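You operate a simulated robot arm through the tools that you are given. There is no shell and no other tool. Be economical: measure what you need, move in short steps, check, and stop when the job is done.

You are at the controls of a simulated robot arm. One attempt, no reset.

JOB
Take the wooden block from the top of the grey fitting table and leave it on the pale blue air filter there.

The check looks at the end state, three seconds after you hand in, the way a careful person would. Anything else that was tipped, shoved, dropped, spilled or broken makes it a failure.

ROBOT AND FRAMES
A 6-joint arm with a two-finger parallel gripper, fixed in place. Base frame: the origin is at the foot of the arm, x ahead of it, y to its left, z up; the work surface is at about z = 0.8. Units: m, degrees, N and s.
With the tool pointing down near the work surface it reaches from about 0.26 to 0.68 m from the base axis. Its first joint turns from -66.0 to 66.0 degrees. Payload 2.9 kg.
The TCP is the grasp point between the finger pads, 0.03 m short of the fingertips. In the tool frame z runs along the fingers and y along their closing line. Largest opening 0.11 m; finger width 0.02, thickness 0.01; the body of the gripper, 0.048 by 0.112 m, starts 0.055 m behind the TCP.
Orientation is that of the tool frame in the base frame, as a unit quaternion [x, y, z, w]. With the fingers straight down and closing along the base's y, the tool's x points along the base's -x, its y along +y and its z along -z.

CONTROLS
- The arm moves only by the tool servo_tool. Its argument "plan" is a list of rows, each an object of numbers (a shift or turn left out is 0, a gripper value left out holds the last): "hand": the opening, from 0 (shut) to 1 (fully open); "x", "y", "z": the shift along the tool's x, y, z in cm; "rx", "ry", "rz": the turn, a rotation vector about the tool's x, y, z in degrees. In form: [{"hand": .., "x": .., "y": .., "z": .., "rx": .., "ry": .., "rz": ..}, ...]. A call has 1 to 20 rows; each row is the pose to reach, as a shift and turn from the pose commanded when the call began, along the tool's axes at that moment. Rows are played at 5 a second. More than 0.05 m and 8.6 degrees between two rows, or a gripper value outside its range, and nothing of the call is played. A pose out of reach is approached as far as the arm can. The call stops where the force on the tool passes 40 N (or 10 N more than at its start, if that is more) or the arm is blocked; 0.2 s more then pass. The fingers move at their own pace (about 0.108 m/s each) and stop on an object; they squeeze with about 37 N. The grip force told is the motor's: it shows also when the fingers shut on nothing. Time passes only in rows, and 0.2 s behind the last, so rows that repeat a pose let the fingers close. It gives the time, the measured TCP pose, the force on the tool (base axes), the opening and the grip force at its end, in the units of the frame above (readings bear some noise), and new pictures: "views" is both (left out), scene, wrist or none.
- Cameras (640 x 400 px; columns grow to the right, rows downward): "scene" is fixed at [0.0737, 0.4471, 1.3777]; the picture's right is [-0.70, -0.72, 0.00], its down [-0.46, 0.44, -0.77] and it looks along [0.55, -0.54, -0.64] (base axes); focal length 317 px, centre (320, 200). "wrist" rides on the gripper at [-0.036, 0, -0.057] in the tool frame; the picture's right is [0.00, -1.00, 0.00], its down [0.97, 0.00, -0.24] and it looks along [0.24, 0.00, 0.97] (tool axes); focal length 218 px, centre (320, 200).
- probe_pixels(camera, pixels): for up to 12 pixels [column, row] of the newest picture of that camera ("zoom" is the newest enlarged one), the place [x, y, z] in the base frame of the surface seen there, good to about 0.003 m, but the place of the scene camera against the robot may be out by one fixed shift of up to 0.012 m in any direction. It takes no simulated time.
- close_up(camera, box): a new picture of the part [left, top, right, bottom] of that camera's present view, enlarged. It takes no simulated time.
- sign_off(): hands the job in; it is judged then, once.

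Go step by step. Measure first, check grasps and placings, and put right what went wrong. The budget is 60 turns and 120 pictures, counting those below and the enlarged ones. Unless the task says otherwise, let go and move clear before handing in, and close with one line.

The tools are called as name(argument=value, ...) on one line, values as JSON. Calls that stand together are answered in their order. servo_tool: Moves the arm, as the interface text tells. Its arguments: {"type":"object","properties":{"plan":{"type":"array","items":{"type":"object","properties":{"hand":{"type":"number"},"x":{"type":"number"},"y":{"type":"number"},"z":{"type":"number"},"rx":{"type":"number"},"ry":{"type":"number"},"rz":{"type":"number"}}}},"views":{"type":"string","enum":["both","scene","wrist","none"]}},"required":["plan"]} The other tools are called the same way: probe_pixels (camera, pixels) gives the place of the surface under pixels of a picture; close_up (camera, box) takes an enlarged picture of a part of a camera's view; sign_off () hands the job in.

At the start:

```text
clock: 0.0
position: [0.4911, 0.1468, 1.0373]
ee_rot: [0.0, 1.0, 0.0, 0.0]
force: [-0.4, 0.6, -0.3]
opening: 0.1103
grasp_force: 0.0
```

scene: 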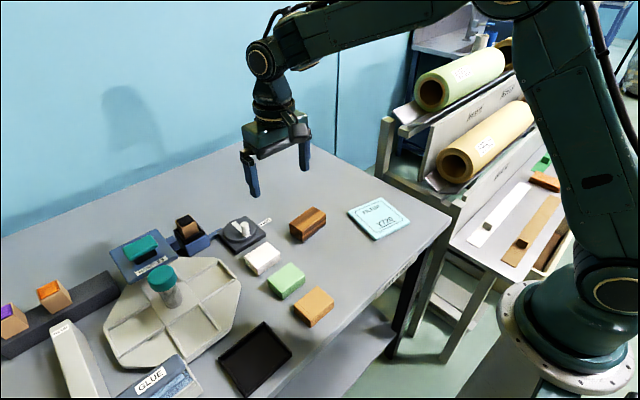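
wrist: 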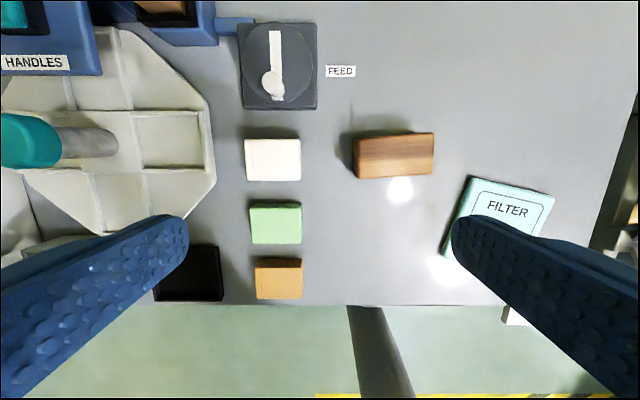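

The wrist picture shows a wood-grained block around (394,156) and the filter around (505,215). I'll measure both and look closer.

close_up(camera="scene", box=[220, 170, 440, 330])

probe_pixels(camera="wrist", pixels=[[358, 142], [432, 136], [431, 172], [358, 176], [394, 150], [472, 182], [550, 196], [505, 212], [460, 215], [420, 220], [540, 225], [278, 278]])

probe_pixels(camera="scene", pixels=[[292, 220], [312, 208], [325, 216], [303, 235], [350, 210], [384, 198], [409, 221], [374, 238], [378, 216], [340, 240], [308, 222]])

```text
2.50 times, centred on (330, 250) of scene
```

zoom: 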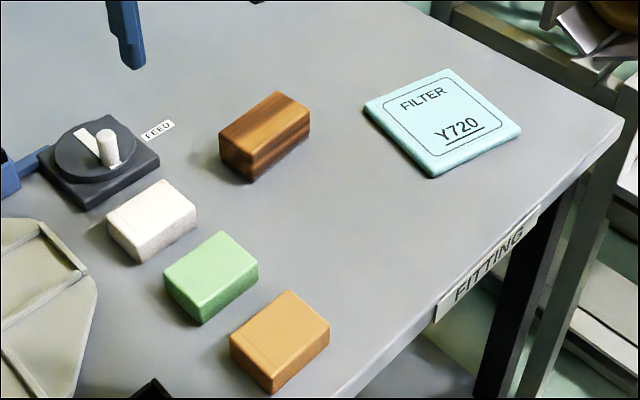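

```text
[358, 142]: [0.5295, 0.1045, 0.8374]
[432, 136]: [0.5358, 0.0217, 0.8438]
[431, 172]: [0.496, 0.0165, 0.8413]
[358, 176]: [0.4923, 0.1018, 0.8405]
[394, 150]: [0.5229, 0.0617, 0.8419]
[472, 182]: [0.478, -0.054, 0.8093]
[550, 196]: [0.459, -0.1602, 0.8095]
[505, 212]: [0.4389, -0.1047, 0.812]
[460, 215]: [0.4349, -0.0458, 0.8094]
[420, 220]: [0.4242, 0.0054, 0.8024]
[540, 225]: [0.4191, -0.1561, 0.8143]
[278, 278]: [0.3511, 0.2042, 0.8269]
```

```text
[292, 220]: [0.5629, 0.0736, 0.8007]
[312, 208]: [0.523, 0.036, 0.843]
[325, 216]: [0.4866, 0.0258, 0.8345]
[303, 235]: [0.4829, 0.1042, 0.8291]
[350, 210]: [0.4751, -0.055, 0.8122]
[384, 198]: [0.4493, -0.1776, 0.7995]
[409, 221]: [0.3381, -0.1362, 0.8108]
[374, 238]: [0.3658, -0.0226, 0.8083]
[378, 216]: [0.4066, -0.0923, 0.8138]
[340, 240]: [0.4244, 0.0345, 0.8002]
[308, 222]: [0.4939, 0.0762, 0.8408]
```

The block is about 0.04 x 0.083 x 0.04 m, centred near (0.513, 0.061) with its top at 0.841. Its long side runs along y, turned about 3.5°. The filter is centred near (0.41, -0.093) with its top at 0.812. I'll turn the tool 86.5° so it closes across the block and move above it.

servo_tool(plan=[{"hand": 1, "x": -0.2, "y": -0.8, "rz": 8}, {"x": -0.4, "y": -1.6, "rz": 16}, {"x": -0.6, "y": -2.4, "rz": 24}, {"x": -0.8, "y": -3.2, "rz": 32}, {"x": -1.0, "y": -4.0, "rz": 40}, {"x": -1.2, "y": -4.8, "rz": 48}, {"x": -1.4, "y": -5.6, "rz": 56}, {"x": -1.6, "y": -6.4, "rz": 64}, {"x": -1.8, "y": -7.2, "rz": 72}, {"x": -2.0, "y": -8.0, "rz": 80}, {"x": -2.2, "y": -8.6, "rz": 86.5}, {"x": -2.2, "y": -8.6, "z": 3, "rz": 86.5}, {"x": -2.2, "y": -8.6, "z": 6, "rz": 86.5}, {"x": -2.2, "y": -8.6, "z": 6, "rz": 86.5}])

```text
clock: 3.0
position: [0.5133, 0.0596, 0.9782]
ee_rot: [0.685, 0.728, 0.0, 0.0]
force: [-0.5, -1.0, 0.7]
opening: 0.1098
grasp_force: 0.0
```

scene: 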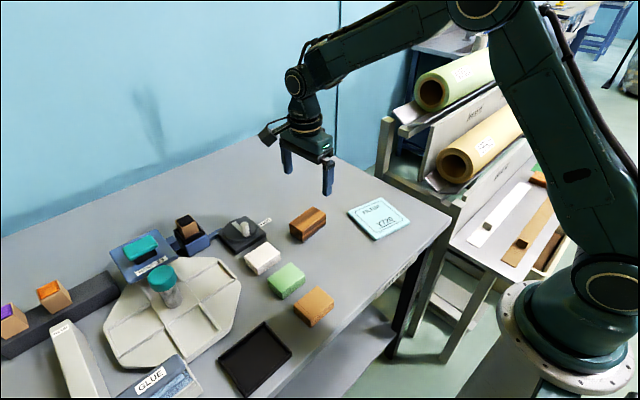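
wrist: 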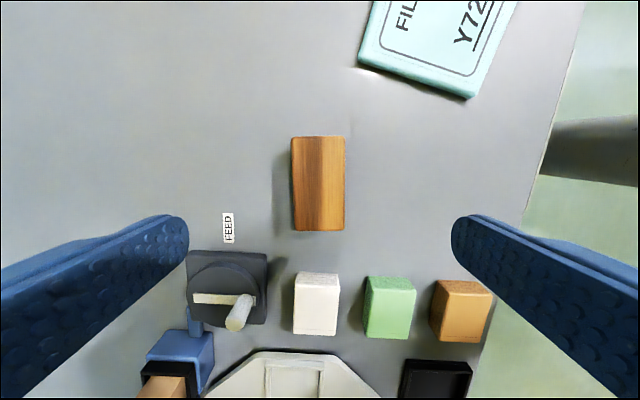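

The block stands square in the view at columns 291–345, rows 136–231. I'll measure its edges again, and the filter's visible edge.

probe_pixels(camera="wrist", pixels=[[294, 140], [342, 140], [343, 225], [296, 226], [318, 180], [363, 60], [468, 92], [375, 5], [512, 5], [440, 30]])

```text
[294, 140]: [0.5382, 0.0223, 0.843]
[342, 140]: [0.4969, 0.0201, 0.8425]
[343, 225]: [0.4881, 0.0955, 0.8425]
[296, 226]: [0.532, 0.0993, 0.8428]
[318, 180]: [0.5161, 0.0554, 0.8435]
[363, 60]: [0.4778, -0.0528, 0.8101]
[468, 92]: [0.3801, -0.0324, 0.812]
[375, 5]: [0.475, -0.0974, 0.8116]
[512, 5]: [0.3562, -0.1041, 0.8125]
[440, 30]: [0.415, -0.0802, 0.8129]
```

The block centre is about (0.514, 0.060), straight below the TCP. I'll go down 13.8 cm to z = 0.840, which puts the fingertips at 0.81, and close.

servo_tool(plan=[{"z": 3}, {"z": 6}, {"z": 9}, {"z": 11}, {"z": 12.5}, {"z": 13.8}, {"z": 13.8}, {"z": 13.8, "hand": 0}, {"z": 13.8, "hand": 0}, {"z": 13.8, "hand": 0}, {"z": 13.8, "hand": 0}])

```text
clock: 5.4
position: [0.5132, 0.0613, 0.8396]
ee_rot: [0.685, 0.729, 0.0, 0.0]
force: [0.7, 0.4, -0.8]
opening: 0.0475
grasp_force: 37.5
```

scene: 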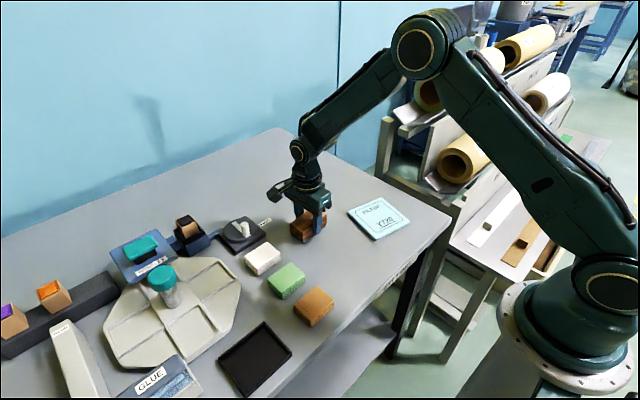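
wrist: 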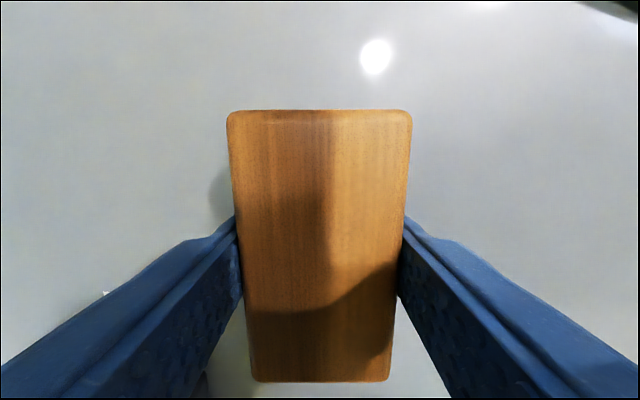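

Gripped: the opening holds at 0.0475 with 37 N. I'll lift the block 8 cm straight up and check.

servo_tool(plan=[{"z": -1}, {"z": -3}, {"z": -5.5}, {"z": -8}, {"z": -8}])

```text
clock: 6.6
position: [0.5134, 0.06, 0.923]
ee_rot: [0.685, 0.729, 0.0, 0.001]
force: [-0.4, 0.4, -1.2]
opening: 0.0473
grasp_force: 36.4
```

scene: 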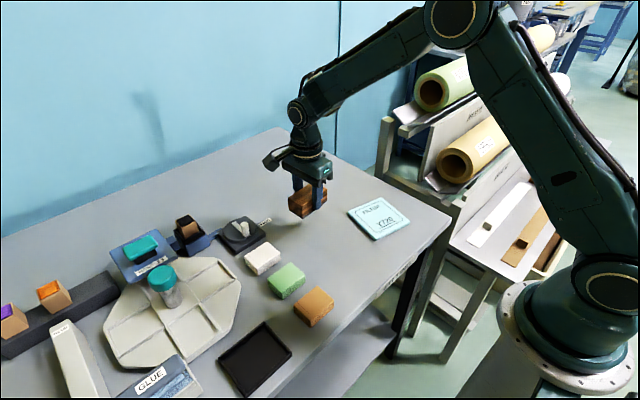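
wrist: 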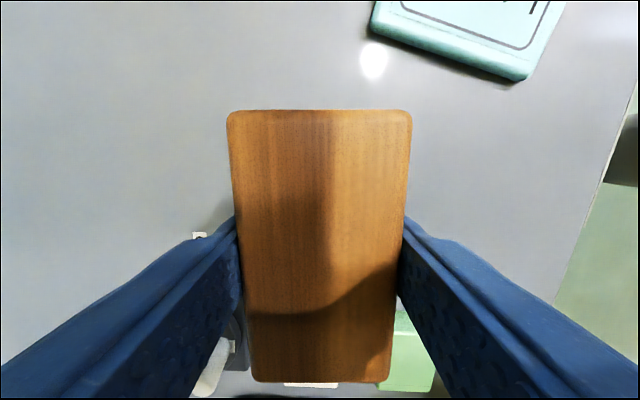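

The block hangs level at z ≈ 0.923, so it clears the table by about 8 cm. I'll carry it over the filter centre (about 0.408, -0.0935) and turn 18° to line up with the filter's edges.

servo_tool(plan=[{"x": -1.2, "y": -0.95, "rz": 2}, {"x": -3.7, "y": -2.9, "rz": 5}, {"x": -6.2, "y": -4.8, "rz": 8}, {"x": -8.7, "y": -6.8, "rz": 11}, {"x": -11.2, "y": -8.7, "rz": 14}, {"x": -13.4, "y": -10.5, "rz": 16}, {"x": -14.68, "y": -11.46, "rz": 18}, {"x": -14.68, "y": -11.46, "rz": 18}])

```text
clock: 8.4
position: [0.4078, -0.0937, 0.9202]
ee_rot: [0.79, 0.613, -0.001, 0.0]
force: [-0.4, 0.1, -0.5]
opening: 0.0476
grasp_force: 37.1
```

scene: 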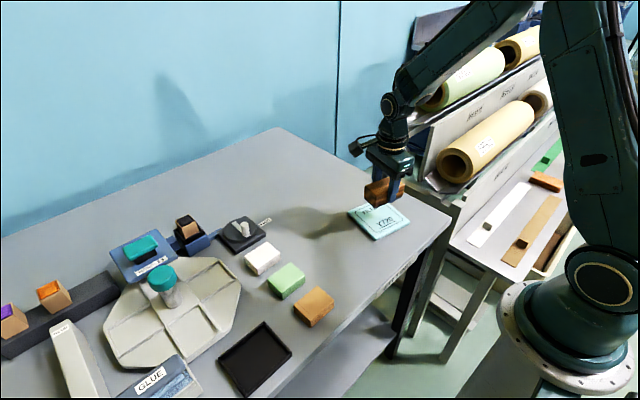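
wrist: 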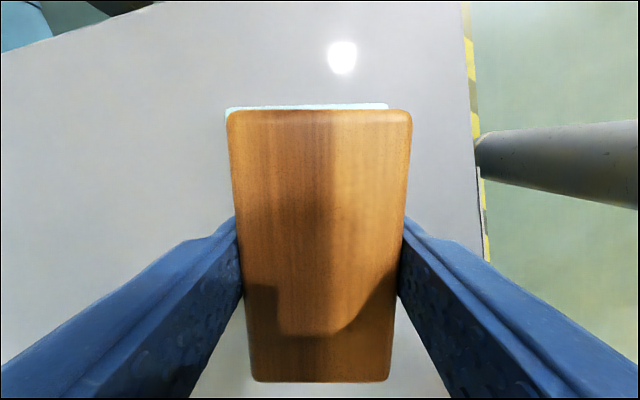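

The filter's far edge shows just above the block at row 105, columns 226–388, well aligned but perhaps slightly off to the left. I'll probe it.

probe_pixels(camera="wrist", pixels=[[227, 108], [229, 109], [260, 107], [320, 106], [386, 106], [388, 105], [320, 100], [320, 112]])

close_up(camera="scene", box=[320, 150, 440, 250])

```text
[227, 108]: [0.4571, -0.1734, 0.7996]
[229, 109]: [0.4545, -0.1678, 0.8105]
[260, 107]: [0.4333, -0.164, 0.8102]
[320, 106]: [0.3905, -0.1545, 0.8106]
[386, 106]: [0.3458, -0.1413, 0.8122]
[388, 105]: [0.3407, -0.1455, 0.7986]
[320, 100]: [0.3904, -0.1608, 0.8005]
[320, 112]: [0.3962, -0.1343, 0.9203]
```

```text
4.00 times, centred on (380, 200) of scene
```

zoom: 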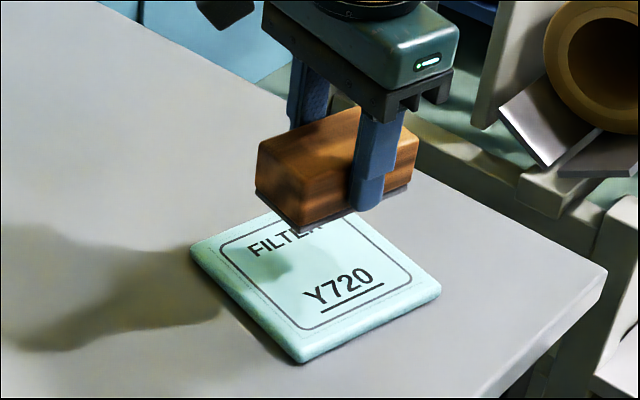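

The filter's corners put its centre at about (0.4125, -0.098), so I'll shift about 5 mm and go down. Contact is expected after about 6.85 cm, so the last steps will be slow.

servo_tool(plan=[{"x": -0.29, "y": 0.49}, {"x": -0.29, "y": 0.49, "z": 2}, {"x": -0.29, "y": 0.49, "z": 4}, {"x": -0.29, "y": 0.49, "z": 5.5}, {"x": -0.29, "y": 0.49, "z": 6.2}, {"x": -0.29, "y": 0.49, "z": 6.5}, {"x": -0.29, "y": 0.49, "z": 6.7}, {"x": -0.29, "y": 0.49, "z": 6.7}])

close_up(camera="scene", box=[320, 150, 440, 250])

```text
clock: 10.2
position: [0.4109, -0.0964, 0.8536]
ee_rot: [0.791, 0.612, -0.001, 0.0]
force: [0.4, -0.2, -2.4]
opening: 0.0473
grasp_force: 37.1
```

scene: 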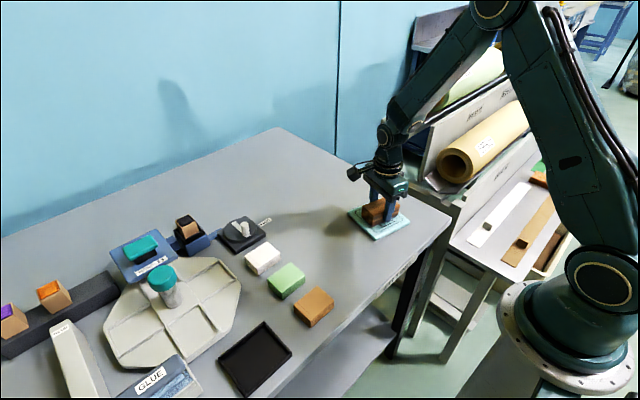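
wrist: 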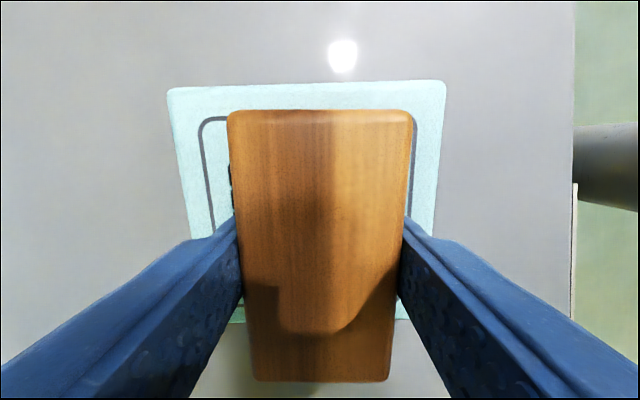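

```text
4.00 times, centred on (380, 200) of scene
```

zoom: 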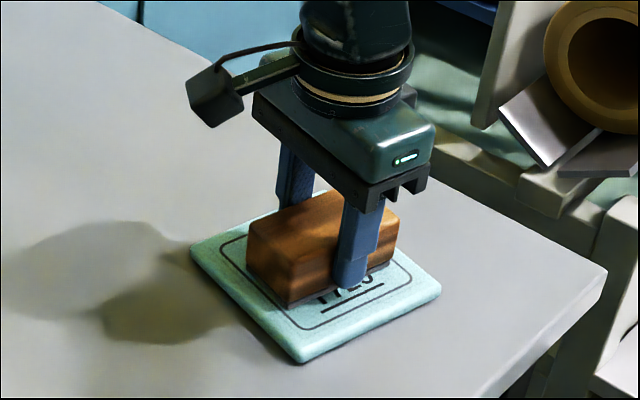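

The block sits just above the filter within its outline. I'll lower it in 1 mm steps until the force shows contact.

servo_tool(plan=[{"z": 0.1}, {"z": 0.15}, {"z": 0.15}], views="none")

probe_pixels(camera="wrist", pixels=[[320, 113], [320, 378], [320, 87], [238, 320], [402, 317], [171, 90], [443, 84]])

```text
clock: 11.0
position: [0.4121, -0.0977, 0.8528]
ee_rot: [0.791, 0.612, 0.0, 0.0]
force: [-4.3, 1.3, 14.9]
opening: 0.0475
grasp_force: 37.0
```

```text
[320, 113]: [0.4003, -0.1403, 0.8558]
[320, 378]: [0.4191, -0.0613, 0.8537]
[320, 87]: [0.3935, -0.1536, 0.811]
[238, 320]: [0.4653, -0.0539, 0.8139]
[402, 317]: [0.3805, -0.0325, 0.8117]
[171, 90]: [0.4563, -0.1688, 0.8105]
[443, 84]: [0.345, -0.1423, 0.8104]
```

Contact is made at 14.9 N, and the block has about 1.4–1.8 cm of filter beyond each end. I'll ease off slightly, open, and go straight up.

servo_tool(plan=[{"z": -0.05}, {"z": -0.05, "hand": 0.7}, {"z": -0.05, "hand": 0.7}, {"z": -0.05, "hand": 0.7}, {"z": -1}, {"z": -3}, {"z": -6}, {"z": -9}, {"z": -12}, {"z": -12}])

close_up(camera="scene", box=[320, 150, 440, 250])

```text
clock: 13.2
position: [0.4108, -0.0975, 0.9704]
ee_rot: [0.791, 0.612, 0.0, 0.0]
force: [0.4, 0.0, 0.7]
opening: 0.077
grasp_force: 0.1
```

scene: 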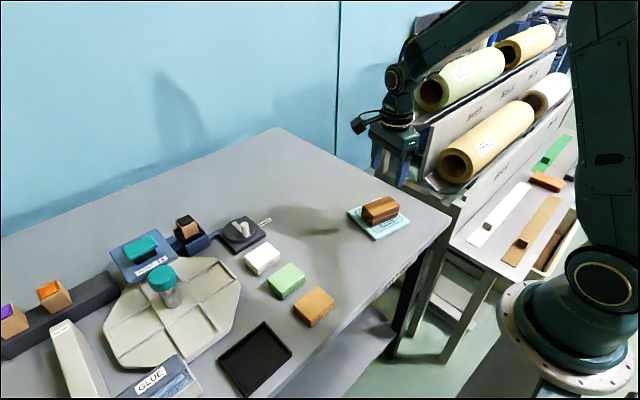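
wrist: 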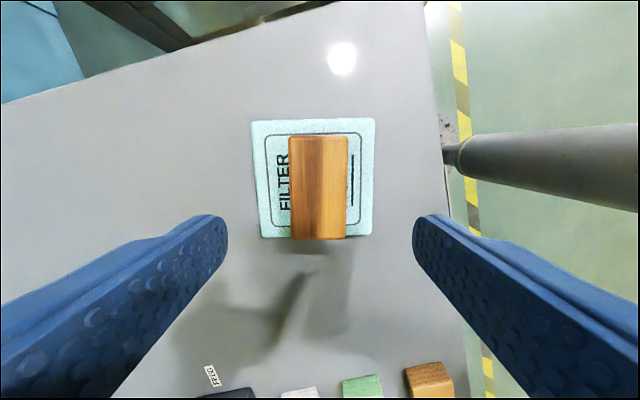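

```text
4.00 times, centred on (380, 200) of scene
```

zoom: 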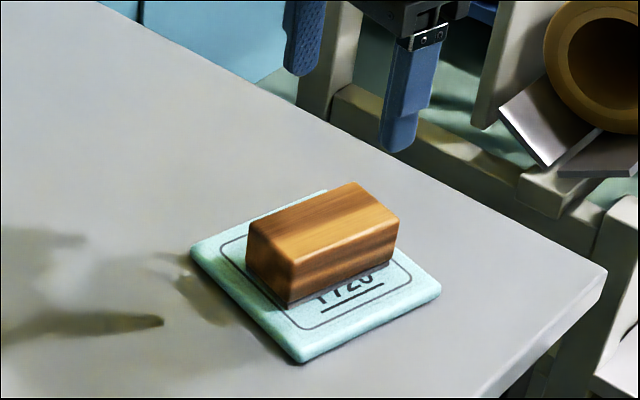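

The block rests flat and centred on the filter, which hasn't moved. The orange block at wrist (430,380) looks somewhat grainy, so I'll check that I took the right one.

close_up(camera="wrist", box=[240, 340, 480, 400])

close_up(camera="scene", box=[230, 220, 350, 340])

```text
2.67 times, centred on (360, 370) of wrist
```

zoom: 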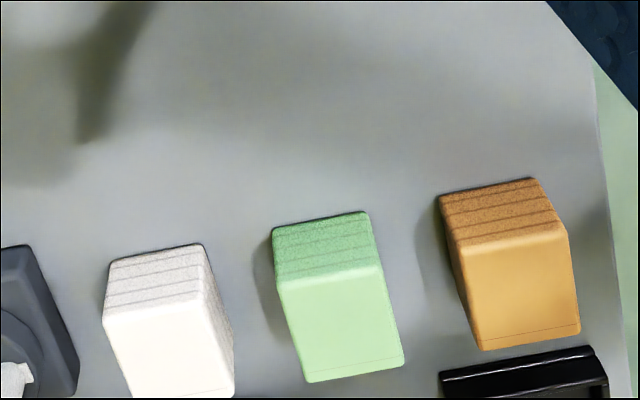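

```text
3.33 times, centred on (290, 280) of scene
```

zoom: 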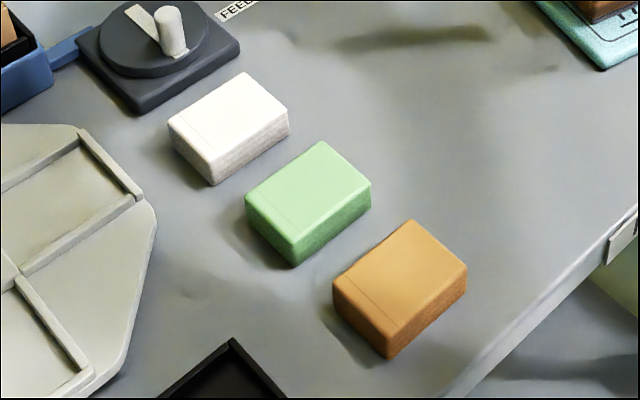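

The other three are coloured paper stacks, so the grained block was the right one. It rests on the filter, the gripper is clear, and nothing else has moved, so I'll hand in.

sign_off()

```text
The job is handed in.
```

The wooden block is resting flat near the centre of the pale blue filter; the gripper is clear, nothing else was disturbed, and the job is handed in.
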